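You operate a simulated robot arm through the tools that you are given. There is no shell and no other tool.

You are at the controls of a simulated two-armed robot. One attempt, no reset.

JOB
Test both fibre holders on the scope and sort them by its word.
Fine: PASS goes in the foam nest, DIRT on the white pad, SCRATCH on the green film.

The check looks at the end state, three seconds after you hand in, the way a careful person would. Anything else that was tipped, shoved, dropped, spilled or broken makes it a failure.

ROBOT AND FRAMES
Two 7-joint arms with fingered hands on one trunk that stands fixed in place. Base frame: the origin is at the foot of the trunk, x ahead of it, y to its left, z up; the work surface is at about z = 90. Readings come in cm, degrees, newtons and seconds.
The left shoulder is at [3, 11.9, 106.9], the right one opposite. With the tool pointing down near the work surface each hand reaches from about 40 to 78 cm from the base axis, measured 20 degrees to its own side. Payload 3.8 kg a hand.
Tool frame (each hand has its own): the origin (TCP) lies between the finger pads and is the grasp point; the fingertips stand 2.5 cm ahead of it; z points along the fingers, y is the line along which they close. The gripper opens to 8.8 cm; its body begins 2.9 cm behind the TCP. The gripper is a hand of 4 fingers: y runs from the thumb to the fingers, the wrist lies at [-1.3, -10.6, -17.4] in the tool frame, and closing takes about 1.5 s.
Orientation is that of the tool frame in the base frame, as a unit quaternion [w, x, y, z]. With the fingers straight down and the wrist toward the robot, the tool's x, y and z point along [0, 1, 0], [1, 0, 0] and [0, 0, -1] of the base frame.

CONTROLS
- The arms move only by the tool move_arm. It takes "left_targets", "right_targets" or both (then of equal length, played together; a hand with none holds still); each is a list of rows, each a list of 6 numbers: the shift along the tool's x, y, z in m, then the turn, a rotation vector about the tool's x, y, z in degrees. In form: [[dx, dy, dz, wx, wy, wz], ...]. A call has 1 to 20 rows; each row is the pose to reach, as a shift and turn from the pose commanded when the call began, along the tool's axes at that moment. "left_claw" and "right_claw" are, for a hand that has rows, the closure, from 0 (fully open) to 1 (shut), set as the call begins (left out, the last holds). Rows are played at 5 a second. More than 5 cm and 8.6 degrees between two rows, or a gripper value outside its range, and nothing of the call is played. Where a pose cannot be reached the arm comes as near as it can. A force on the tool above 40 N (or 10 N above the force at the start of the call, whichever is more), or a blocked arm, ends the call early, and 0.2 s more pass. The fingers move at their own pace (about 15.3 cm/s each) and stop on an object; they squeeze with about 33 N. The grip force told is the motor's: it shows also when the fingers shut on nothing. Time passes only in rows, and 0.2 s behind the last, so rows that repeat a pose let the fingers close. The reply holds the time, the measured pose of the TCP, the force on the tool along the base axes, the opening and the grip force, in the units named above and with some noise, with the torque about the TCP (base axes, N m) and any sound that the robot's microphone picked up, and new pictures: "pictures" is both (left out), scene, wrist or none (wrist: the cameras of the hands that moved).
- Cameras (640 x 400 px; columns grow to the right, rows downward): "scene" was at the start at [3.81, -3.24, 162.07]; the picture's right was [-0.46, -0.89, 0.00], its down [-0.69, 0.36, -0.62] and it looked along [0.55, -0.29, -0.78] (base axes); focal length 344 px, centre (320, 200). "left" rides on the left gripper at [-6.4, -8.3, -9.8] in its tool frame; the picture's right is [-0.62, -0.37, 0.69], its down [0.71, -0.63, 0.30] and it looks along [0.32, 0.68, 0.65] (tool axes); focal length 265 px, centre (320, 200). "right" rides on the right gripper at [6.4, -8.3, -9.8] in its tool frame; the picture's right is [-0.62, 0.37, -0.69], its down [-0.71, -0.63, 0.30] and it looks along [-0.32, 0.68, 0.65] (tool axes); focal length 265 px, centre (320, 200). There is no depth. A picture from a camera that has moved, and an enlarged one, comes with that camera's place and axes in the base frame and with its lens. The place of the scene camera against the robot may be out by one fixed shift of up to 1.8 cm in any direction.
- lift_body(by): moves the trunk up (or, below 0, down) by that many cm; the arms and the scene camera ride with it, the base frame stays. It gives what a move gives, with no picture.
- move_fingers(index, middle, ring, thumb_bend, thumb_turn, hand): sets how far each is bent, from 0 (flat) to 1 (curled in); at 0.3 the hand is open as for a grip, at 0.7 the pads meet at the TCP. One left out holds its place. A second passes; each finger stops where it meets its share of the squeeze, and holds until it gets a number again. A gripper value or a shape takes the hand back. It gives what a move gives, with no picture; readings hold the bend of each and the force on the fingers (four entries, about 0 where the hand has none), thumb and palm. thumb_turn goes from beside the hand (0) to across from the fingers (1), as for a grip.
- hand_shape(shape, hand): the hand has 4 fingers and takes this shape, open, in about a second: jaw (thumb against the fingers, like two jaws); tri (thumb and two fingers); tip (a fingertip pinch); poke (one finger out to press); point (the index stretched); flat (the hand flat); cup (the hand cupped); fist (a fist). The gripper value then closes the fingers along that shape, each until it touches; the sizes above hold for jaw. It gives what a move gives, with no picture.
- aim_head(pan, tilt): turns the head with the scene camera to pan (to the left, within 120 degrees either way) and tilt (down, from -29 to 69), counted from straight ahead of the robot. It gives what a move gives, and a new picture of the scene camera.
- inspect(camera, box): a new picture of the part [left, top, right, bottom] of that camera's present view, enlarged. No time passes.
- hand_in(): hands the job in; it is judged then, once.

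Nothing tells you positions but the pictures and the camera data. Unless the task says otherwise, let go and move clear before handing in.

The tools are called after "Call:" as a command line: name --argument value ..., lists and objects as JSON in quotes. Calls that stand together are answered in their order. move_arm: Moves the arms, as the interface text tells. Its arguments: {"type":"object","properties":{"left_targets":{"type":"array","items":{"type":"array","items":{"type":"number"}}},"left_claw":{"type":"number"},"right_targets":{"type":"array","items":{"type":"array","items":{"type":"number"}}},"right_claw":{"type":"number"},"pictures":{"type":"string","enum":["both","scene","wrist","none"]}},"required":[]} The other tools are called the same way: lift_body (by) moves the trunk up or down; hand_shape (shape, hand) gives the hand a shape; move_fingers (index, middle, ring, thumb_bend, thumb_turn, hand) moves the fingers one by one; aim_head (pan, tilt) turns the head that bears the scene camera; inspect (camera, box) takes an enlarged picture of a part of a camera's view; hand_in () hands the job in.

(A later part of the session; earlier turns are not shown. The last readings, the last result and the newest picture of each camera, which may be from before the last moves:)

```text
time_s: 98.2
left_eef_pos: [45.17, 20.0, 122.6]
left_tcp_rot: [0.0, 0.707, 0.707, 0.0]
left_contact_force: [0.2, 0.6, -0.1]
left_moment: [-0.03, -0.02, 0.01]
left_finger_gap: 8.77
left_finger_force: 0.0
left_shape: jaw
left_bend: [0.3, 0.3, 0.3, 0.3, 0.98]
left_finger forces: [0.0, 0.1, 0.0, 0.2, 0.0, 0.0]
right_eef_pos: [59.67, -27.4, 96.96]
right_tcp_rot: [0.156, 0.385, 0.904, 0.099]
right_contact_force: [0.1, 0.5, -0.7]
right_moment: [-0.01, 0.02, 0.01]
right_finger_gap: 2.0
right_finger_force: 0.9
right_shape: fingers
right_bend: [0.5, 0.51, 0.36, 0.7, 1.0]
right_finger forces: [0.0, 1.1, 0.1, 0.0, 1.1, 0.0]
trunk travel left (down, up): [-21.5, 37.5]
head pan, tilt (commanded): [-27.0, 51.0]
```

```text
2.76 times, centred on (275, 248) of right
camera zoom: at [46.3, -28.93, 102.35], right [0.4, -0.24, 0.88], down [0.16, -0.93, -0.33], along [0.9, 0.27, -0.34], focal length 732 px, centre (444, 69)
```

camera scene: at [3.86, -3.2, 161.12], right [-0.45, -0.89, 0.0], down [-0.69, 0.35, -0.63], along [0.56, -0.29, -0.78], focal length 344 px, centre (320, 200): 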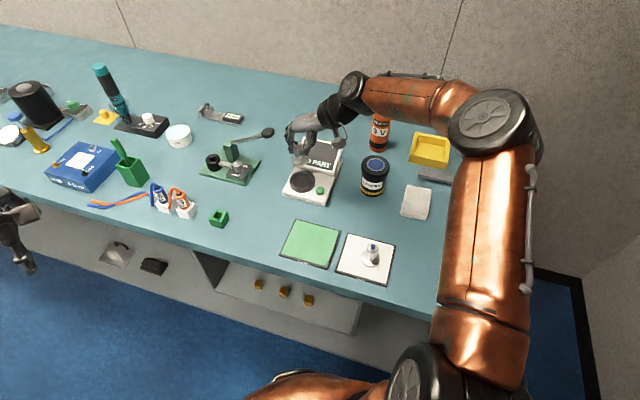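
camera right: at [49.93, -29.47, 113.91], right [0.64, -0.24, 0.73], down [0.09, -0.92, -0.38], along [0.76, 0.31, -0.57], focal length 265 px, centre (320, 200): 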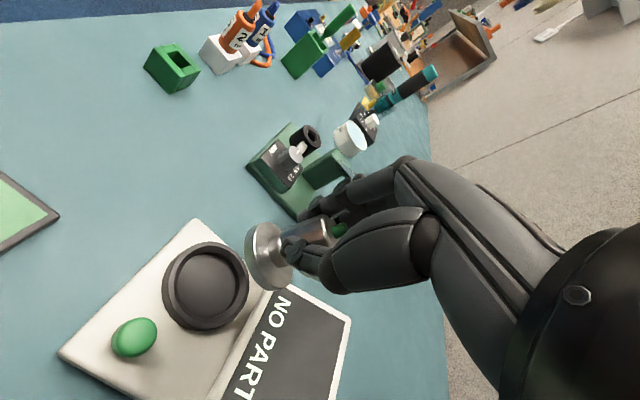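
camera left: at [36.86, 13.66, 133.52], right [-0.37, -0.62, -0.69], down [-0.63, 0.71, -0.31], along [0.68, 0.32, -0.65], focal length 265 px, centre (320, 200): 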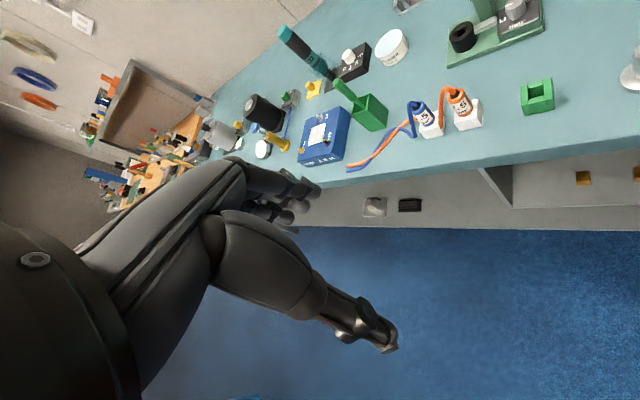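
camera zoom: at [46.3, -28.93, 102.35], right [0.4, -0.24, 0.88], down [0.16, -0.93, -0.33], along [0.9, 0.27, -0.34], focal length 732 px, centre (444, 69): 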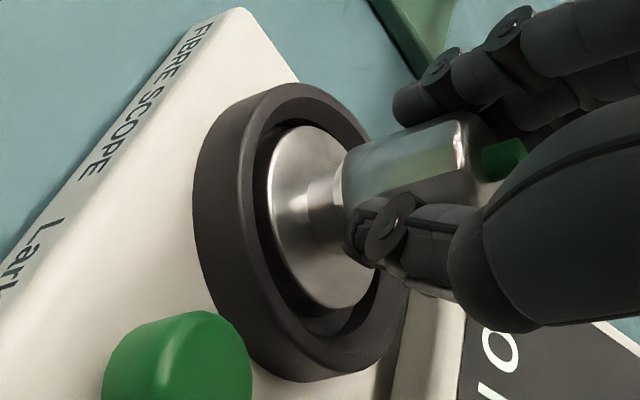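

Call:
move_fingers --hand "right" --index 0.43 --middle 0.43 --thumb_bend 0.6

Call:
inspect --camera "scene" --box '[293, 150, 339, 196]'

Call:
inspect --camera "right" --box '[205, 175, 345, 320]'

```text
time_s: 99.2
left_eef_pos: [45.0, 19.83, 122.44]
left_tcp_rot: [0.0, 0.707, 0.708, 0.0]
left_contact_force: [0.3, 0.5, -0.5]
left_moment: [0.02, 0.01, 0.0]
left_finger_gap: 8.76
left_finger_force: 0.2
left_shape: jaw
left_bend: [0.3, 0.3, 0.3, 0.3, 0.98]
left_finger forces: [0.0, 0.1, 0.0, 0.1, 0.0, 0.0]
right_eef_pos: [59.63, -27.41, 97.16]
right_tcp_rot: [0.157, 0.386, 0.904, 0.098]
right_contact_force: [-0.8, -0.1, -1.1]
right_moment: [-0.01, 0.04, 0.0]
right_finger_gap: 3.78
right_finger_force: 0.1
right_shape: fingers
right_bend: [0.43, 0.43, 0.36, 0.6, 1.0]
right_finger forces: [0.0, 0.0, 0.0, 0.0, 0.0, 0.0]
trunk travel left (down, up): [-21.5, 37.5]
head pan, tilt (commanded): [-27.0, 51.0]
```

```text
8.70 times, centred on (316, 173) of scene
camera zoom: at [3.86, -3.21, 161.12], right [-0.45, -0.89, 0.0], down [-0.69, 0.35, -0.63], along [0.56, -0.29, -0.78], focal length 2990 px, centre (355, 435)
```

zoom: 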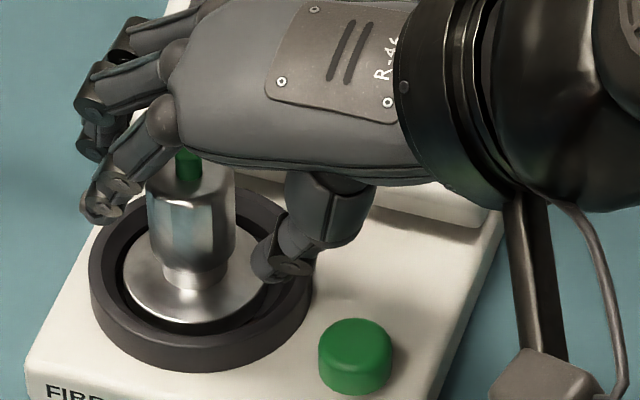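

```text
2.76 times, centred on (275, 248) of right
camera zoom: at [46.31, -28.93, 102.35], right [0.4, -0.24, 0.88], down [0.16, -0.93, -0.33], along [0.9, 0.27, -0.34], focal length 732 px, centre (444, 69)
```

zoom: 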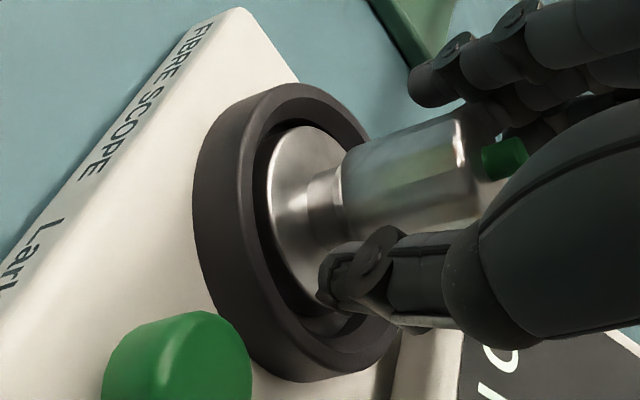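

Call:
move_fingers --hand "right" --index 0.37 --middle 0.37 --thumb_bend 0.52

Call:
move_arm --right_targets '[[-0.0041, 0.006, -0.0186, 0, 0, 0], [-0.0083, 0.0121, -0.0372, 0, 0, 0], [-0.0145, 0.0211, -0.0651, 0, 0, 0], [-0.0207, 0.0302, -0.093, 0, 0, 0], [-0.0269, 0.0393, -0.1209, 0, 0, 0]]' --pictures "both"

Call:
inspect --camera "scene" --box '[280, 130, 350, 210]'

```text
time_s: 100.2
left_eef_pos: [45.16, 19.94, 122.45]
left_tcp_rot: [0.0, 0.707, 0.707, 0.0]
left_contact_force: [-0.7, 0.1, -0.8]
left_moment: [0.01, -0.04, 0.04]
left_finger_gap: 8.78
left_finger_force: 0.0
left_shape: jaw
left_bend: [0.3, 0.3, 0.3, 0.3, 0.98]
left_finger forces: [0.0, 0.1, 0.0, 0.1, 0.0, 0.1]
right_eef_pos: [59.7, -27.43, 97.15]
right_tcp_rot: [0.156, 0.385, 0.904, 0.099]
right_contact_force: [0.9, -0.3, -0.4]
right_moment: [-0.02, 0.01, 0.0]
right_finger_gap: 5.3
right_finger_force: 0.2
right_shape: fingers
right_bend: [0.37, 0.37, 0.36, 0.52, 1.0]
right_finger forces: [0.0, 0.0, 0.1, 0.1, 0.0, 0.0]
trunk travel left (down, up): [-21.5, 37.5]
head pan, tilt (commanded): [-27.0, 51.0]
```

```text
time_s: 101.4
left_eef_pos: [45.14, 19.96, 122.41]
left_tcp_rot: [-0.001, 0.707, 0.707, -0.001]
left_contact_force: [-0.1, -0.4, 0.0]
left_moment: [-0.02, 0.01, 0.01]
left_finger_gap: 8.76
left_finger_force: 0.0
left_shape: jaw
left_bend: [0.3, 0.3, 0.3, 0.3, 0.98]
left_finger forces: [0.0, 0.0, 0.0, 0.0, 0.1, 0.1]
right_eef_pos: [59.63, -27.21, 110.09]
right_tcp_rot: [0.156, 0.385, 0.904, 0.099]
right_contact_force: [0.7, 0.0, 0.9]
right_moment: [-0.04, -0.01, 0.02]
right_finger_gap: 5.28
right_finger_force: 0.1
right_shape: fingers
right_bend: [0.37, 0.37, 0.36, 0.52, 1.0]
right_finger forces: [0.0, 0.1, 0.1, 0.0, 0.0, 0.0]
trunk travel left (down, up): [-21.5, 37.5]
head pan, tilt (commanded): [-27.0, 51.0]
camera scene: at [3.82, -3.16, 161.13], right [-0.45, -0.89, 0.0], down [-0.69, 0.35, -0.63], along [0.56, -0.29, -0.78], focal length 344 px, centre (320, 200)
camera right: at [46.33, -28.77, 115.44], right [0.4, -0.24, 0.88], down [0.16, -0.93, -0.33], along [0.9, 0.27, -0.34], focal length 265 px, centre (320, 200)
```

scene: 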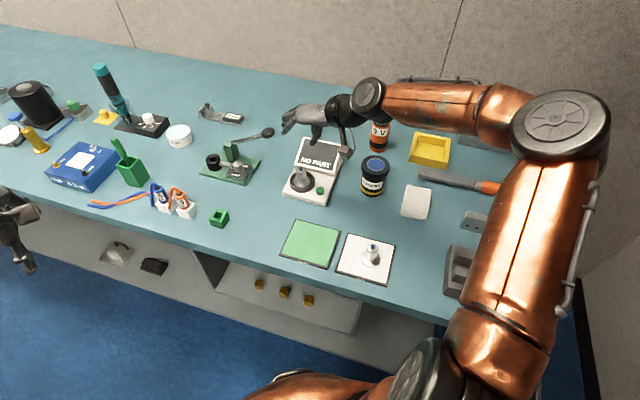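
right: 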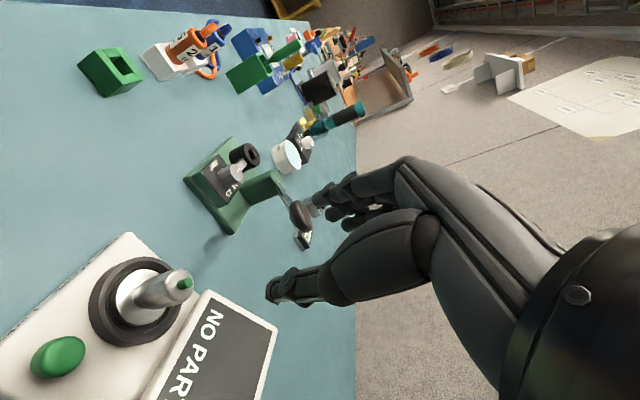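

```text
5.00 times, centred on (315, 170) of scene
camera zoom: at [3.82, -3.16, 161.13], right [-0.45, -0.89, 0.0], down [-0.69, 0.35, -0.63], along [0.56, -0.29, -0.78], focal length 1719 px, centre (345, 350)
```

zoom: 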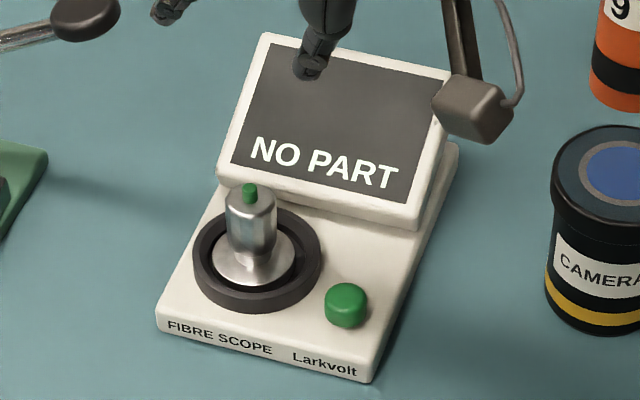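

The green-tipped holder stands upright in the ring. Now I'll straighten the hand, turn it to the pressing orientation and move over the button.

Call:
move_arm --right_targets '[[0.0006, -0.0041, -0.0035, 2.1, -0.4, 8.0], [0.0012, -0.0082, -0.006, 4.2, -0.7, 15.9], [0.0017, -0.0123, -0.008, 6.3, -1.1, 23.9], [0.0023, -0.0164, -0.01, 8.4, -1.5, 31.9], [0.0029, -0.0205, -0.012, 10.5, -1.8, 39.9], [0.0035, -0.0247, -0.0135, 12.7, -2.2, 47.8], [0.0041, -0.0288, -0.014, 14.8, -2.6, 55.8], [0.0046, -0.0329, -0.0145, 16.9, -3.0, 63.8], [0.0052, -0.037, -0.015, 19.0, -3.3, 71.8], [0.0058, -0.0411, -0.0155, 21.1, -3.7, 79.7], [0.0064, -0.0452, -0.0161, 23.2, -4.06, 87.7], [0.0064, -0.0452, -0.0161, 23.2, -4.06, 87.7]]' --pictures "both"

```text
time_s: 104.0
left_eef_pos: [45.14, 19.9, 122.43]
left_tcp_rot: [0.0, 0.707, 0.707, -0.001]
left_contact_force: [0.3, 0.4, 0.5]
left_moment: [-0.07, -0.05, 0.0]
left_finger_gap: 8.75
left_finger_force: 0.0
left_shape: jaw
left_bend: [0.3, 0.3, 0.3, 0.3, 0.98]
left_finger forces: [0.0, 0.1, 0.0, 0.0, 0.0, 0.0]
right_eef_pos: [55.6, -30.14, 110.08]
right_tcp_rot: [-0.001, 0.924, 0.383, 0.0]
right_contact_force: [0.2, 0.1, -1.0]
right_moment: [-0.03, 0.0, -0.03]
right_finger_gap: 5.31
right_finger_force: 0.1
right_shape: fingers
right_bend: [0.37, 0.37, 0.36, 0.52, 1.0]
right_finger forces: [0.0, 0.0, 0.1, 0.1, 0.0, 0.0]
trunk travel left (down, up): [-21.5, 37.5]
head pan, tilt (commanded): [-27.0, 51.0]
camera scene: at [3.83, -3.24, 161.12], right [-0.45, -0.89, 0.0], down [-0.69, 0.35, -0.63], along [0.56, -0.29, -0.78], focal length 344 px, centre (320, 200)
camera right: at [54.18, -19.62, 119.84], right [-0.18, -0.7, 0.69], down [-0.95, -0.06, -0.31], along [0.25, -0.71, -0.65], focal length 265 px, centre (320, 200)
```

scene: 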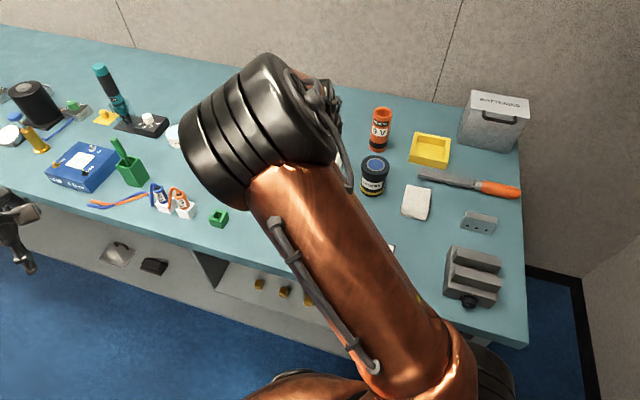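
right: 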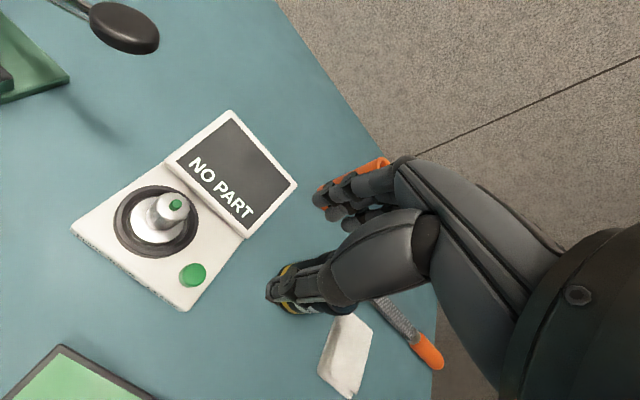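

Call:
hand_shape --hand "right" --shape "poke"

Call:
move_fingers --hand "right" --middle 1.0

Call:
move_arm --right_targets '[[0, 0, 0.03, 0, 0, 0], [0, 0, 0.06, 0, 0, 0], [0, 0, 0.09, 0, 0, 0], [0, 0, 0.115, 0, 0, 0], [0, 0, 0.125, 0, 0, 0], [0, 0, 0.125, 0, 0, 0]]' --pictures "none"

Call:
inspect --camera "right" --box '[140, 80, 420, 300]'

```text
time_s: 104.9
left_eef_pos: [45.13, 19.99, 122.58]
left_tcp_rot: [0.0, 0.707, 0.707, 0.0]
left_contact_force: [-0.1, -0.1, -0.5]
left_moment: [0.01, 0.0, 0.0]
left_finger_gap: 8.78
left_finger_force: 0.2
left_shape: jaw
left_bend: [0.3, 0.3, 0.3, 0.3, 0.98]
left_finger forces: [0.0, 0.0, 0.1, 0.0, 0.0, 0.0]
right_eef_pos: [55.43, -30.06, 110.08]
right_tcp_rot: [0.001, 0.923, 0.384, -0.001]
right_contact_force: [-0.2, -0.9, 0.2]
right_moment: [0.0, 0.0, 0.03]
right_finger_gap: 0.0
right_finger_force: 0.0
right_shape: poke
right_bend: [0.7, 0.7, 0.99, 1.0, 1.0]
right_finger forces: [0.0, 0.0, 0.0, 0.1, 0.0, 0.1]
trunk travel left (down, up): [-21.5, 37.5]
head pan, tilt (commanded): [-27.0, 51.0]
```

```text
time_s: 105.9
left_eef_pos: [45.17, 20.0, 122.52]
left_tcp_rot: [-0.001, 0.707, 0.707, 0.001]
left_contact_force: [-0.2, -0.1, 0.7]
left_moment: [-0.02, 0.02, 0.01]
left_finger_gap: 8.76
left_finger_force: 0.0
left_shape: jaw
left_bend: [0.3, 0.3, 0.3, 0.3, 0.98]
left_finger forces: [0.1, 0.0, 0.1, 0.0, 0.0, 0.1]
right_eef_pos: [55.55, -30.14, 109.94]
right_tcp_rot: [0.0, 0.924, 0.384, 0.001]
right_contact_force: [0.5, 0.4, -0.2]
right_moment: [0.0, 0.01, 0.01]
right_finger_gap: 2.27
right_finger_force: 0.1
right_shape: fingers
right_bend: [0.7, 1.0, 0.99, 1.0, 1.0]
right_finger forces: [0.0, 0.0, 0.0, 0.0, 0.0, 0.0]
trunk travel left (down, up): [-21.5, 37.5]
head pan, tilt (commanded): [-27.0, 51.0]
```

```text
time_s: 107.3
left_eef_pos: [44.98, 20.03, 122.43]
left_tcp_rot: [0.0, 0.707, 0.707, 0.0]
left_contact_force: [0.2, 0.2, -0.2]
left_moment: [-0.02, -0.01, -0.01]
left_finger_gap: 8.75
left_finger_force: 0.0
left_shape: jaw
left_bend: [0.3, 0.3, 0.3, 0.3, 0.98]
left_finger forces: [0.0, 0.0, 0.0, 0.1, 0.0, 0.0]
right_eef_pos: [55.67, -30.0, 97.48]
right_tcp_rot: [0.0, 0.924, 0.383, 0.0]
right_contact_force: [0.2, -0.1, 0.3]
right_moment: [0.0, -0.01, 0.04]
right_finger_gap: 2.26
right_finger_force: 0.1
right_shape: fingers
right_bend: [0.7, 1.0, 0.99, 1.0, 1.0]
right_finger forces: [0.1, 0.1, 0.0, 0.1, 0.0, 0.0]
trunk travel left (down, up): [-21.5, 37.5]
head pan, tilt (commanded): [-27.0, 51.0]
```

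```text
1.82 times, centred on (280, 190) of right
camera zoom: at [54.32, -19.63, 107.37], right [-0.18, -0.7, 0.69], down [-0.95, -0.06, -0.31], along [0.26, -0.71, -0.65], focal length 483 px, centre (393, 218)
```

zoom: 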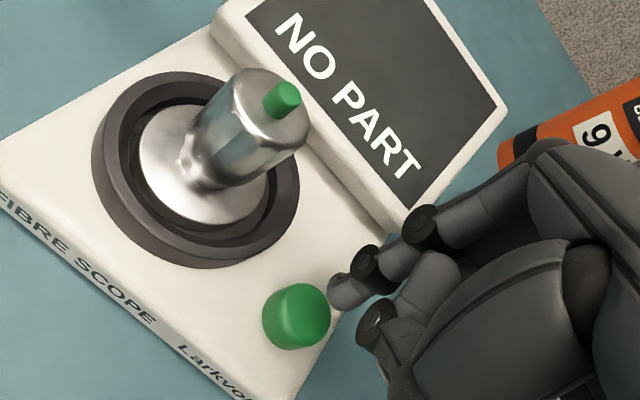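

Call:
move_arm --right_targets '[[0, 0, 0.007, 0, 0, 0], [0, 0, 0.013, 0, 0, 0], [0, 0, 0.0155, 0, 0, 0], [0, 0, 0.0175, 0, 0, 0], [0, 0, 0.0175, 0, 0, 0]]' --pictures "none"

Call:
inspect --camera "right" --box '[140, 80, 420, 300]'

```text
time_s: 108.5
left_eef_pos: [45.14, 19.89, 122.62]
left_tcp_rot: [0.0, 0.707, 0.707, -0.001]
left_contact_force: [0.4, -0.3, 0.4]
left_moment: [-0.01, -0.02, -0.02]
left_finger_gap: 8.76
left_finger_force: 0.0
left_shape: jaw
left_bend: [0.3, 0.3, 0.3, 0.3, 0.98]
left_finger forces: [0.0, 0.0, 0.0, 0.0, 0.0, 0.0]
right_eef_pos: [55.71, -30.21, 95.81]
right_tcp_rot: [0.002, 0.923, 0.384, 0.0]
right_contact_force: [0.9, -1.4, 2.6]
right_moment: [0.0, -0.06, -0.01]
right_finger_gap: 2.26
right_finger_force: 0.6
right_shape: fingers
right_bend: [0.7, 1.0, 0.99, 1.0, 1.0]
right_finger forces: [2.0, 0.1, 0.0, 0.1, 0.1, 0.1]
trunk travel left (down, up): [-21.5, 37.5]
head pan, tilt (commanded): [-27.0, 51.0]
heard: click
```

```text
1.82 times, centred on (280, 190) of right
camera zoom: at [54.27, -19.57, 105.64], right [-0.18, -0.7, 0.69], down [-0.95, -0.06, -0.31], along [0.26, -0.71, -0.65], focal length 483 px, centre (393, 218)
```

zoom: 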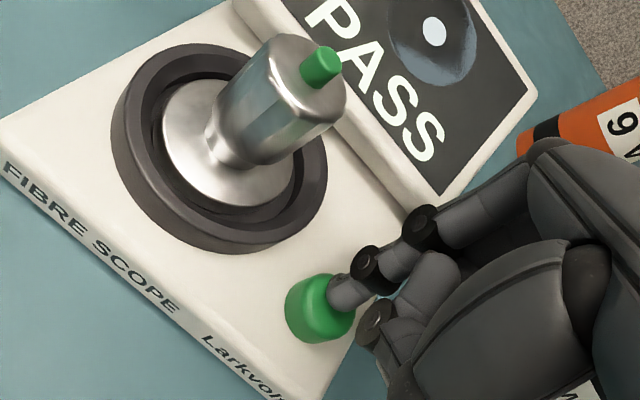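

The scope reads PASS for the green-tipped holder, so it goes into the yellow foam nest. The hand already points the right way for the far reach, so I'll rise, switch to jaw and look at the ring and the nest.

Call:
move_arm --right_targets '[[0, 0, -0.02, 0, 0, 0], [0, 0, -0.05, 0, 0, 0], [0, 0, -0.09, 0, 0, 0], [0, 0, -0.13, 0, 0, 0], [0, 0, -0.16, 0, 0, 0]]' --pictures "none"

Call:
hand_shape --hand "right" --shape "jaw"

Call:
inspect --camera "right" --box '[60, 80, 320, 330]'

Call:
inspect --camera "right" --box '[0, 0, 640, 400]'

```text
time_s: 109.7
left_eef_pos: [45.08, 19.94, 122.34]
left_tcp_rot: [0.0, 0.707, 0.707, 0.0]
left_contact_force: [0.6, -0.2, 0.3]
left_moment: [0.0, 0.01, 0.01]
left_finger_gap: 8.76
left_finger_force: 0.0
left_shape: jaw
left_bend: [0.3, 0.3, 0.3, 0.3, 0.98]
left_finger forces: [0.0, 0.0, 0.0, 0.0, 0.1, 0.1]
right_eef_pos: [55.63, -30.42, 111.92]
right_tcp_rot: [0.0, 0.924, 0.382, 0.0]
right_contact_force: [0.0, 0.0, 0.2]
right_moment: [0.03, -0.03, 0.01]
right_finger_gap: 2.28
right_finger_force: 0.1
right_shape: fingers
right_bend: [0.7, 1.0, 0.99, 1.0, 1.0]
right_finger forces: [0.0, 0.0, 0.0, 0.1, 0.0, 0.0]
trunk travel left (down, up): [-21.5, 37.5]
head pan, tilt (commanded): [-27.0, 51.0]
```

```text
time_s: 110.6
left_eef_pos: [45.14, 20.04, 122.33]
left_tcp_rot: [-0.001, 0.707, 0.707, 0.0]
left_contact_force: [-0.2, -0.4, -0.5]
left_moment: [0.02, 0.02, 0.01]
left_finger_gap: 8.76
left_finger_force: 0.0
left_shape: jaw
left_bend: [0.3, 0.3, 0.3, 0.3, 0.98]
left_finger forces: [0.0, 0.0, 0.0, 0.0, 0.0, 0.1]
right_eef_pos: [55.72, -30.28, 111.73]
right_tcp_rot: [0.0, 0.923, 0.384, 0.0]
right_contact_force: [-0.2, 1.0, 0.4]
right_moment: [0.02, -0.01, -0.01]
right_finger_gap: 8.78
right_finger_force: 0.0
right_shape: jaw
right_bend: [0.3, 0.3, 0.3, 0.3, 0.98]
right_finger forces: [0.0, 0.0, 0.0, 0.1, 0.0, 0.1]
trunk travel left (down, up): [-21.5, 37.5]
head pan, tilt (commanded): [-27.0, 51.0]
```

```text
1.60 times, centred on (190, 205) of right
camera zoom: at [54.25, -19.8, 121.61], right [-0.18, -0.7, 0.69], down [-0.95, -0.06, -0.31], along [0.26, -0.71, -0.65], focal length 425 px, centre (528, 192)
```

zoom: 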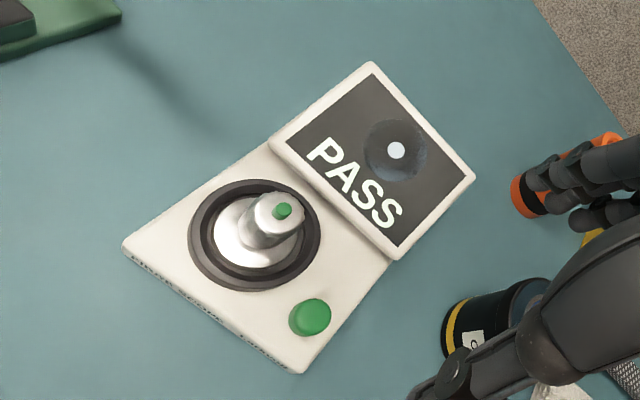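

```text
1.00 times, centred on (320, 200) of right (not enlarged: the box is as wide or as high as the picture)
camera zoom: at [54.25, -19.8, 121.61], right [-0.18, -0.7, 0.69], down [-0.95, -0.06, -0.31], along [0.26, -0.71, -0.65], focal length 265 px, centre (320, 200)
```

zoom: 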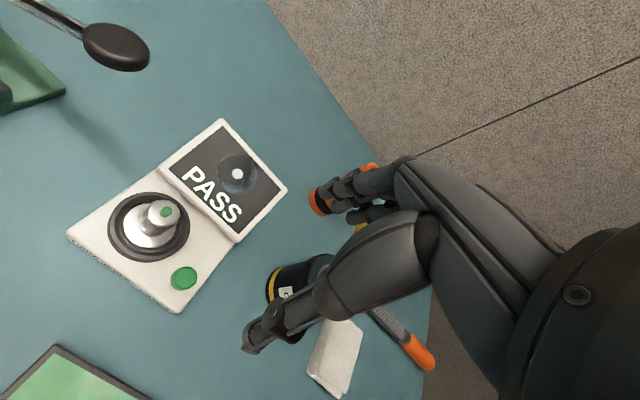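

PASS is confirmed. I'll hover above the holder with a small 8° outward tilt, the same tilt I'll need to reach into the nest, and check alignment.

Call:
move_arm --right_targets '[[0.021, 0.0045, 0.012, -2.7, 0, 0], [0.042, 0.009, 0.03, -5.3, 0, 0], [0.0631, 0.0136, 0.058, -8, 0, 0], [0.0631, 0.0136, 0.058, -8, 0, 0]]' --right_claw 0.4 --pictures "both"

Call:
inspect --camera "right" --box '[140, 140, 380, 340]'

Call:
inspect --camera "scene" --box '[280, 120, 350, 210]'

```text
time_s: 111.6
left_eef_pos: [45.05, 19.87, 122.56]
left_tcp_rot: [0.0, 0.707, 0.708, 0.0]
left_contact_force: [-0.1, -0.5, -0.6]
left_moment: [0.03, -0.02, 0.0]
left_finger_gap: 8.74
left_finger_force: 0.1
left_shape: jaw
left_bend: [0.3, 0.3, 0.3, 0.3, 0.98]
left_finger forces: [0.0, 0.1, 0.0, 0.0, 0.0, 0.1]
right_eef_pos: [60.96, -26.7, 105.9]
right_tcp_rot: [0.064, 0.921, 0.383, 0.028]
right_contact_force: [-0.3, 0.4, 0.4]
right_moment: [-0.01, -0.04, 0.02]
right_finger_gap: 5.3
right_finger_force: 0.1
right_shape: jaw
right_bend: [0.29, 0.4, 0.37, 0.64, 1.0]
right_finger forces: [0.1, 0.0, 0.1, 0.0, 0.1, 0.1]
trunk travel left (down, up): [-21.5, 37.5]
head pan, tilt (commanded): [-27.0, 51.0]
camera scene: at [3.78, -3.24, 161.13], right [-0.45, -0.89, 0.0], down [-0.69, 0.35, -0.63], along [0.56, -0.29, -0.78], focal length 344 px, centre (320, 200)
camera right: at [58.64, -15.16, 114.43], right [-0.25, -0.63, 0.74], down [-0.92, -0.09, -0.39], along [0.32, -0.77, -0.55], focal length 265 px, centre (320, 200)
```

scene: 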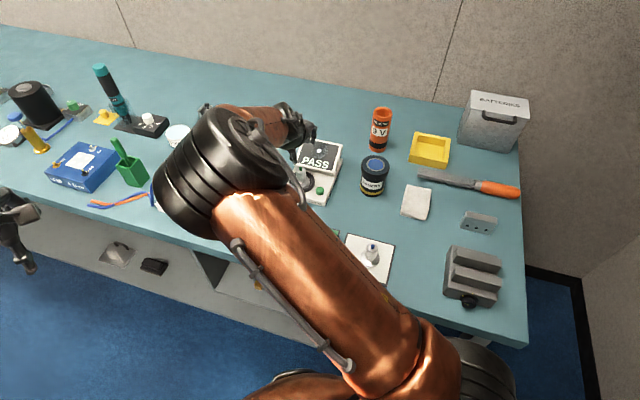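
right: 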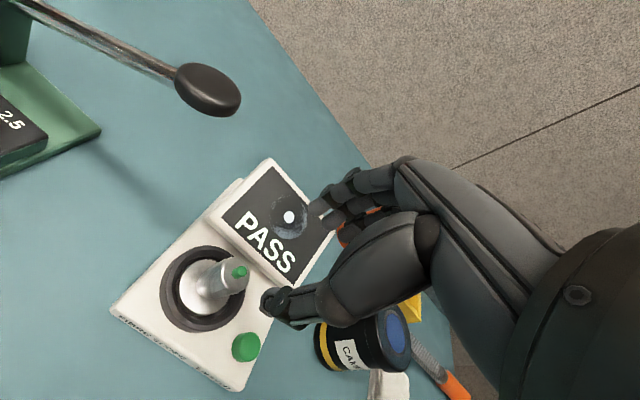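

```text
2.00 times, centred on (260, 240) of right
camera zoom: at [58.64, -15.16, 114.43], right [-0.25, -0.63, 0.74], down [-0.92, -0.09, -0.39], along [0.32, -0.77, -0.55], focal length 531 px, centre (440, 120)
```

zoom: 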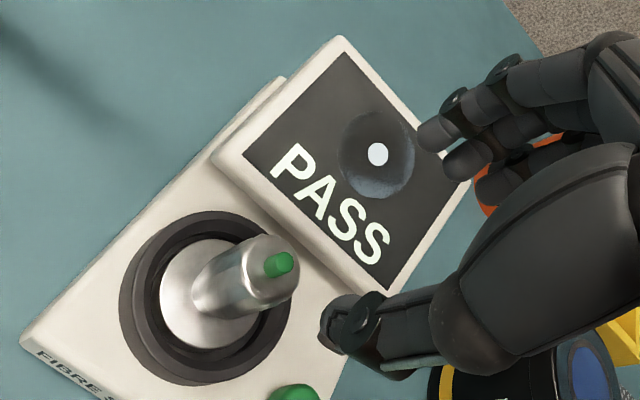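

```text
4.44 times, centred on (315, 165) of scene
camera zoom: at [3.78, -3.24, 161.13], right [-0.45, -0.89, 0.0], down [-0.69, 0.35, -0.63], along [0.56, -0.29, -0.78], focal length 1528 px, centre (342, 356)
```

zoom: 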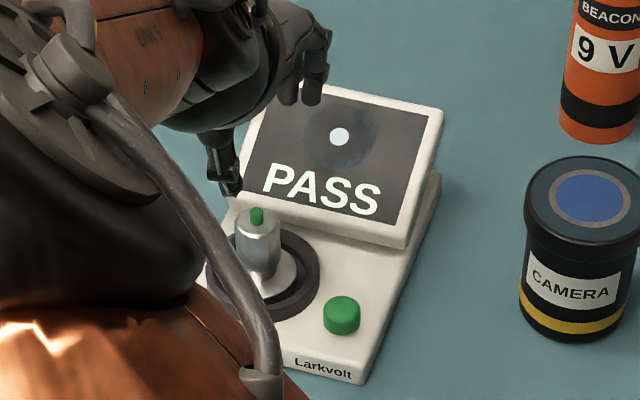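

Call:
move_arm --right_targets '[[0.0015, -0.004, 0.02, 0, 0, 0], [0.003, -0.0065, 0.038, 0, 0, 0], [0.003, -0.0085, 0.0534, 0, 0, 0], [0.003, -0.0085, 0.0534, 0, 0, 0]]' --pictures "none"

Call:
inspect --camera "right" --box '[180, 160, 380, 340]'

Call:
inspect --camera "scene" --box '[0, 0, 640, 400]'

```text
time_s: 112.6
left_eef_pos: [45.13, 19.93, 122.51]
left_tcp_rot: [0.001, 0.707, 0.707, 0.0]
left_contact_force: [0.3, -0.2, 0.1]
left_moment: [-0.03, 0.0, 0.0]
left_finger_gap: 8.8
left_finger_force: 0.1
left_shape: jaw
left_bend: [0.3, 0.3, 0.3, 0.3, 0.98]
left_finger forces: [0.0, 0.0, 0.0, 0.0, 0.1, 0.0]
right_eef_pos: [61.27, -26.15, 100.53]
right_tcp_rot: [0.065, 0.921, 0.383, 0.027]
right_contact_force: [0.1, -0.6, -0.8]
right_moment: [-0.02, -0.01, 0.01]
right_finger_gap: 5.34
right_finger_force: 0.1
right_shape: jaw
right_bend: [0.29, 0.4, 0.37, 0.64, 1.0]
right_finger forces: [0.1, 0.0, 0.0, 0.0, 0.0, 0.0]
trunk travel left (down, up): [-21.5, 37.5]
head pan, tilt (commanded): [-27.0, 51.0]
```

```text
2.22 times, centred on (280, 250) of right
camera zoom: at [58.91, -14.87, 109.16], right [-0.25, -0.63, 0.74], down [-0.92, -0.1, -0.39], along [0.32, -0.77, -0.55], focal length 590 px, centre (409, 89)
```

zoom: 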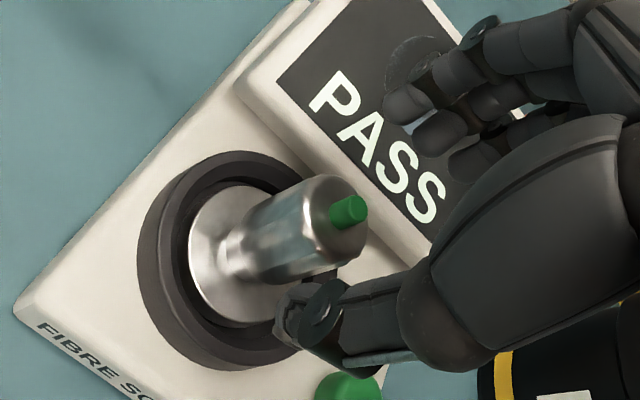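

```text
1.00 times, centred on (320, 200) of scene (not enlarged: the box is as wide or as high as the picture)
camera zoom: at [3.84, -3.19, 161.13], right [-0.45, -0.89, 0.0], down [-0.69, 0.35, -0.63], along [0.56, -0.29, -0.78], focal length 344 px, centre (320, 200)
```

zoom: 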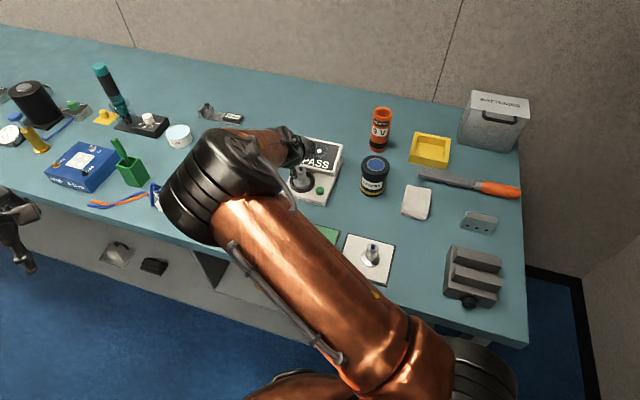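

Call:
move_arm --right_targets '[[0, -0.0018, 0.013, 0, 0, 0], [0, -0.0036, 0.0262, 0, 0, 0], [0, -0.0036, 0.0262, 0, 0, 0]]' --pictures "none"

Call:
inspect --camera "right" --box '[180, 160, 380, 340]'

```text
time_s: 113.4
left_eef_pos: [45.12, 19.97, 122.51]
left_tcp_rot: [0.0, 0.707, 0.707, 0.0]
left_contact_force: [-0.4, 0.0, -0.6]
left_moment: [0.02, 0.01, -0.02]
left_finger_gap: 8.77
left_finger_force: 0.1
left_shape: jaw
left_bend: [0.3, 0.3, 0.3, 0.3, 0.98]
left_finger forces: [0.1, 0.0, 0.0, 0.0, 0.1, 0.1]
right_eef_pos: [61.32, -26.31, 97.92]
right_tcp_rot: [0.065, 0.921, 0.382, 0.027]
right_contact_force: [0.4, 0.3, -0.5]
right_moment: [0.0, 0.0, 0.04]
right_finger_gap: 5.34
right_finger_force: 0.1
right_shape: jaw
right_bend: [0.29, 0.4, 0.37, 0.64, 1.0]
right_finger forces: [0.1, 0.0, 0.1, 0.0, 0.0, 0.1]
trunk travel left (down, up): [-21.5, 37.5]
head pan, tilt (commanded): [-27.0, 51.0]
```

```text
2.22 times, centred on (280, 250) of right
camera zoom: at [58.93, -14.91, 106.49], right [-0.25, -0.63, 0.74], down [-0.92, -0.1, -0.39], along [0.32, -0.77, -0.55], focal length 590 px, centre (409, 89)
```

zoom: 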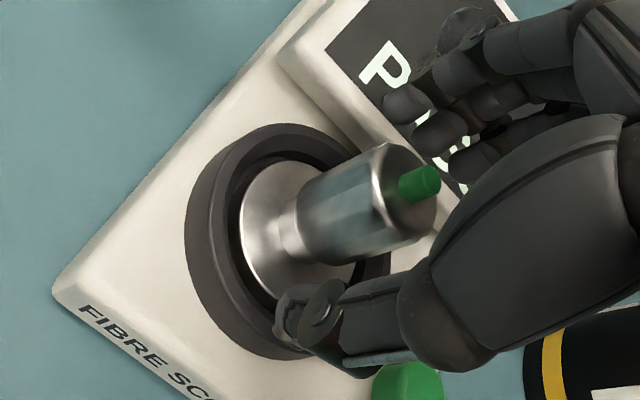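

Call:
move_arm --right_targets '[[0, 0, 0, 0, 0, 0], [0, 0, 0, 0, 0, 0], [0, 0, 0, 0, 0, 0], [0, 0, 0, 0, 0, 0]]' --right_claw 0.72 --pictures "none"

Call:
inspect --camera "right" --box '[180, 160, 380, 340]'

```text
time_s: 114.4
left_eef_pos: [45.14, 20.0, 122.57]
left_tcp_rot: [-0.001, 0.707, 0.707, 0.0]
left_contact_force: [0.2, 0.3, 0.2]
left_moment: [0.0, -0.03, 0.0]
left_finger_gap: 8.74
left_finger_force: 0.0
left_shape: jaw
left_bend: [0.3, 0.3, 0.3, 0.3, 0.98]
left_finger forces: [0.1, 0.0, 0.0, 0.1, 0.0, 0.0]
right_eef_pos: [61.2, -26.3, 97.83]
right_tcp_rot: [0.065, 0.921, 0.383, 0.026]
right_contact_force: [0.0, -0.6, -0.4]
right_moment: [0.02, -0.01, -0.01]
right_finger_gap: 2.5
right_finger_force: 0.0
right_shape: jaw
right_bend: [0.74, 0.54, 0.52, 0.74, 1.0]
right_finger forces: [0.1, 0.1, 0.0, 0.1, 0.0, 0.1]
trunk travel left (down, up): [-21.5, 37.5]
head pan, tilt (commanded): [-27.0, 51.0]
```

```text
2.22 times, centred on (280, 250) of right
camera zoom: at [58.93, -14.91, 106.49], right [-0.25, -0.63, 0.74], down [-0.92, -0.1, -0.39], along [0.32, -0.77, -0.55], focal length 590 px, centre (409, 89)
```

zoom: 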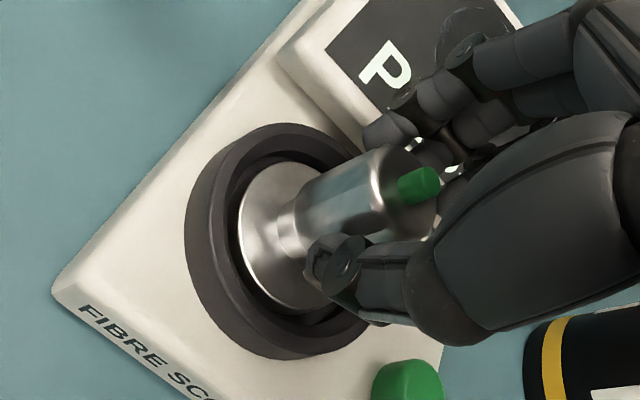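

Call:
move_arm --right_targets '[[0, 0, 0, 0, 0, 0], [0, 0, 0, 0, 0, 0], [0, 0, 0, 0, 0, 0], [0, 0, 0, 0, 0, 0], [0, 0, 0, 0, 0, 0], [0, 0, 0, 0, 0, 0]]' --right_claw 1.0 --pictures "none"

Call:
inspect --camera "right" --box '[180, 160, 380, 340]'

```text
time_s: 115.8
left_eef_pos: [45.07, 19.92, 122.5]
left_tcp_rot: [-0.001, 0.707, 0.707, 0.0]
left_contact_force: [0.2, -0.1, -1.0]
left_moment: [-0.02, -0.01, 0.01]
left_finger_gap: 8.77
left_finger_force: 0.0
left_shape: jaw
left_bend: [0.3, 0.3, 0.3, 0.3, 0.98]
left_finger forces: [0.1, 0.1, 0.1, 0.0, 0.0, 0.0]
right_eef_pos: [61.12, -26.34, 97.95]
right_tcp_rot: [0.065, 0.921, 0.382, 0.026]
right_contact_force: [-0.4, -0.4, -0.4]
right_moment: [0.02, -0.02, 0.03]
right_finger_gap: 1.85
right_finger_force: 32.6
right_shape: jaw
right_bend: [0.73, 0.57, 0.65, 0.76, 1.0]
right_finger forces: [16.5, 11.1, 0.0, 0.1, 27.9, 0.0]
trunk travel left (down, up): [-21.5, 37.5]
head pan, tilt (commanded): [-27.0, 51.0]
```

```text
2.22 times, centred on (280, 250) of right
camera zoom: at [58.94, -14.92, 106.48], right [-0.25, -0.63, 0.74], down [-0.92, -0.1, -0.39], along [0.32, -0.77, -0.55], focal length 590 px, centre (409, 89)
```

zoom: 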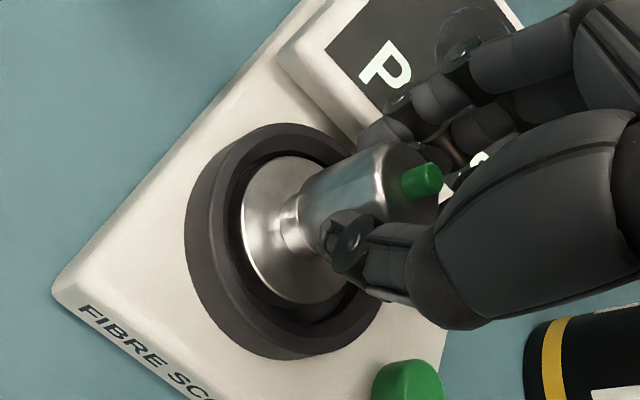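

The grip matches the stable one. I'll lift the holder straight up.

Call:
move_arm --right_targets '[[0, 0.0014, -0.0099, 0, 0, 0], [0, 0.0042, -0.0297, 0, 0, 0], [0, 0.0083, -0.0594, 0, 0, 0], [0, 0.0125, -0.0891, 0, 0, 0], [0, 0.0167, -0.1188, 0, 0, 0], [0, 0.0167, -0.1188, 0, 0, 0]]' --pictures "both"

Call:
inspect --camera "right" --box '[180, 160, 380, 340]'

Call:
inspect --camera "scene" --box '[290, 110, 350, 190]'

```text
time_s: 117.2
left_eef_pos: [45.13, 19.88, 122.48]
left_tcp_rot: [-0.001, 0.707, 0.707, 0.001]
left_contact_force: [0.1, -0.4, -0.5]
left_moment: [-0.01, 0.01, -0.02]
left_finger_gap: 8.77
left_finger_force: 0.0
left_shape: jaw
left_bend: [0.3, 0.3, 0.3, 0.3, 0.98]
left_finger forces: [0.0, 0.0, 0.0, 0.0, 0.0, 0.0]
right_eef_pos: [61.18, -26.15, 109.9]
right_tcp_rot: [0.065, 0.921, 0.383, 0.027]
right_contact_force: [0.3, -0.7, -1.2]
right_moment: [-0.01, 0.0, 0.01]
right_finger_gap: 1.83
right_finger_force: 33.4
right_shape: jaw
right_bend: [0.73, 0.57, 0.65, 0.76, 1.0]
right_finger forces: [16.6, 11.5, 0.0, 0.0, 27.8, 0.0]
trunk travel left (down, up): [-21.5, 37.5]
head pan, tilt (commanded): [-27.0, 51.0]
camera scene: at [3.91, -3.2, 161.12], right [-0.45, -0.89, 0.0], down [-0.69, 0.35, -0.63], along [0.56, -0.29, -0.78], focal length 344 px, centre (320, 200)
camera right: at [58.85, -14.82, 118.43], right [-0.25, -0.63, 0.74], down [-0.92, -0.1, -0.39], along [0.31, -0.77, -0.55], focal length 265 px, centre (320, 200)
```

scene: 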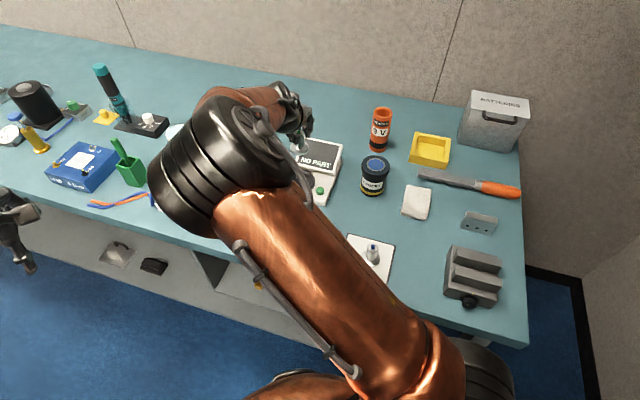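
right: 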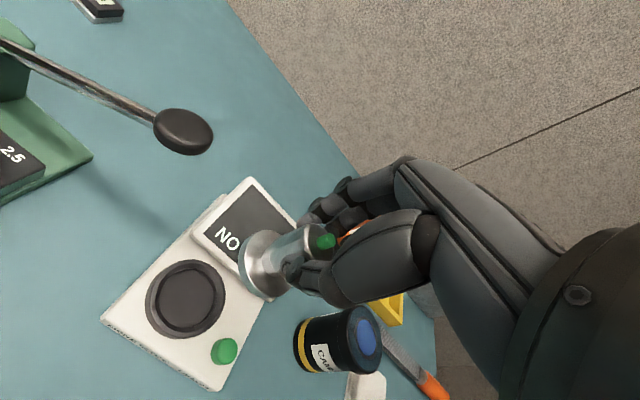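

```text
2.22 times, centred on (280, 250) of right
camera zoom: at [58.85, -14.82, 118.43], right [-0.25, -0.63, 0.74], down [-0.92, -0.1, -0.39], along [0.31, -0.77, -0.55], focal length 590 px, centre (409, 89)
```

zoom: 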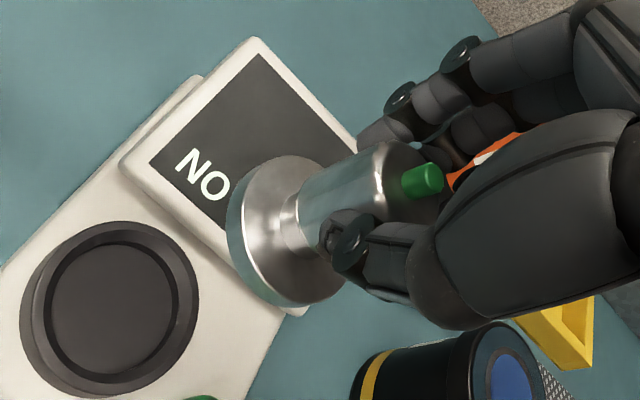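

```text
5.00 times, centred on (320, 150) of scene
camera zoom: at [3.91, -3.2, 161.12], right [-0.45, -0.89, 0.0], down [-0.69, 0.35, -0.63], along [0.56, -0.29, -0.78], focal length 1719 px, centre (320, 450)
```

zoom: 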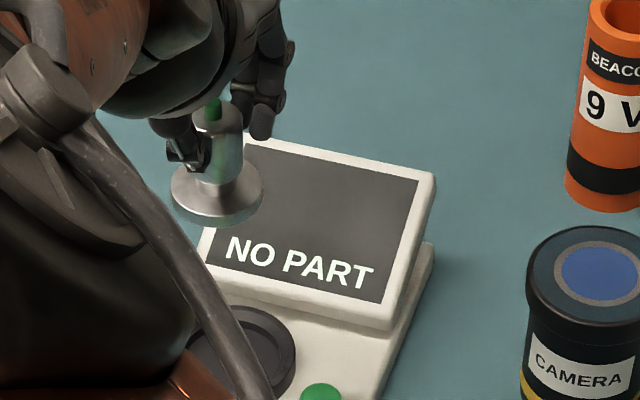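

The grip is steady and the holder hangs vertical. I'll raise the trunk 6 cm for the reach and carry the holder toward the nest, well above the camera can, to view the nest with the wrist camera.

Call:
lift_body --by 6

Call:
move_arm --right_targets '[[-0.0379, 0.0103, 0.003, 0, 0, 0], [-0.0758, 0.0206, 0.006, 0, 0, 0], [-0.1136, 0.0309, 0.01, 0, 0, 0], [-0.1515, 0.0413, 0.015, 0, 0, 0], [-0.1894, 0.0516, 0.022, 0, 0, 0], [-0.2273, 0.0619, 0.03, 0, 0, 0], [-0.2651, 0.0722, 0.04, 0, 0, 0], [-0.303, 0.0825, 0.051, 0, 0, 0], [-0.303, 0.0825, 0.051, 0, 0, 0]]' --pictures "both"

Call:
inspect --camera "right" --box '[180, 60, 420, 260]'

```text
time_s: 118.2
left_eef_pos: [45.17, 20.1, 128.45]
left_tcp_rot: [-0.001, 0.707, 0.707, 0.001]
left_contact_force: [-0.1, 0.5, 0.4]
left_moment: [0.01, 0.01, 0.02]
left_finger_gap: 8.77
left_finger_force: 0.1
left_shape: jaw
left_bend: [0.3, 0.3, 0.3, 0.3, 0.98]
left_finger forces: [0.0, 0.1, 0.0, 0.0, 0.0, 0.0]
right_eef_pos: [61.16, -26.19, 115.87]
right_tcp_rot: [0.065, 0.921, 0.383, 0.027]
right_contact_force: [-0.2, 1.0, -0.2]
right_moment: [-0.02, 0.0, -0.01]
right_finger_gap: 1.84
right_finger_force: 33.4
right_shape: jaw
right_bend: [0.73, 0.57, 0.65, 0.76, 1.0]
right_finger forces: [16.7, 11.5, 0.0, 0.1, 27.7, 0.0]
trunk travel left (down, up): [-27.5, 31.5]
head pan, tilt (commanded): [-27.0, 51.0]
```

```text
time_s: 120.2
left_eef_pos: [45.3, 20.14, 128.41]
left_tcp_rot: [0.0, 0.707, 0.707, 0.0]
left_contact_force: [0.4, 1.1, 0.0]
left_moment: [0.03, -0.03, 0.03]
left_finger_gap: 8.77
left_finger_force: 0.1
left_shape: jaw
left_bend: [0.3, 0.3, 0.3, 0.3, 0.98]
left_finger forces: [0.1, 0.1, 0.0, 0.0, 0.0, 0.0]
right_eef_pos: [45.94, -54.0, 112.05]
right_tcp_rot: [0.066, 0.921, 0.383, 0.027]
right_contact_force: [0.8, 0.0, -0.7]
right_moment: [0.02, 0.02, 0.0]
right_finger_gap: 1.8
right_finger_force: 32.7
right_shape: jaw
right_bend: [0.73, 0.57, 0.65, 0.76, 1.0]
right_finger forces: [17.0, 12.0, 0.1, 0.0, 27.8, 0.0]
trunk travel left (down, up): [-27.5, 31.5]
head pan, tilt (commanded): [-27.0, 51.0]
camera scene: at [3.91, -3.1, 167.12], right [-0.45, -0.89, 0.0], down [-0.69, 0.35, -0.63], along [0.56, -0.29, -0.78], focal length 344 px, centre (320, 200)
camera right: at [43.68, -42.46, 120.51], right [-0.25, -0.63, 0.74], down [-0.92, -0.1, -0.39], along [0.32, -0.77, -0.55], focal length 265 px, centre (320, 200)
```

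scene: 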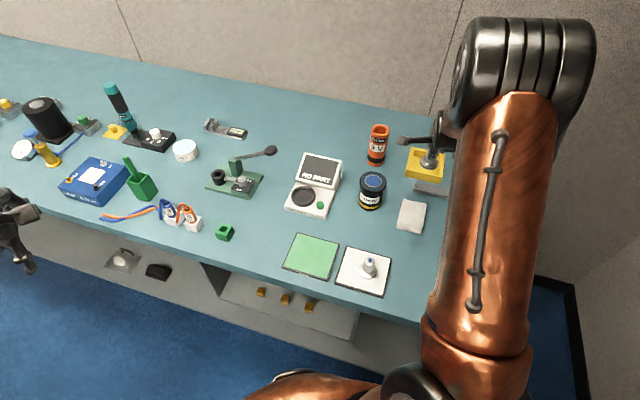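
right: 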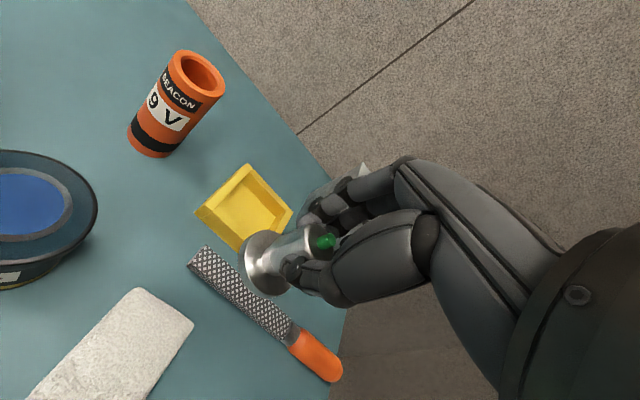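

```text
2.00 times, centred on (300, 160) of right
camera zoom: at [43.68, -42.46, 120.51], right [-0.25, -0.63, 0.74], down [-0.92, -0.1, -0.39], along [0.32, -0.77, -0.55], focal length 531 px, centre (360, 280)
```

zoom: 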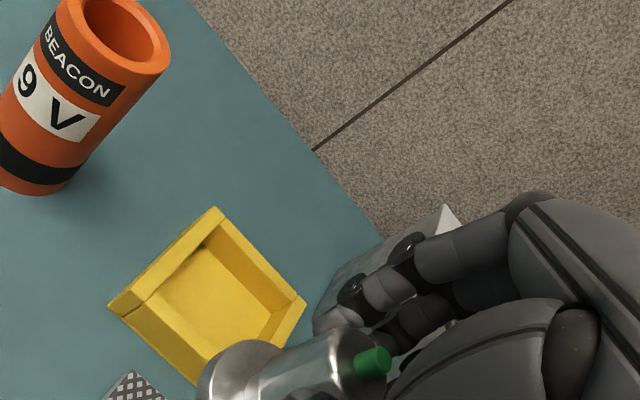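

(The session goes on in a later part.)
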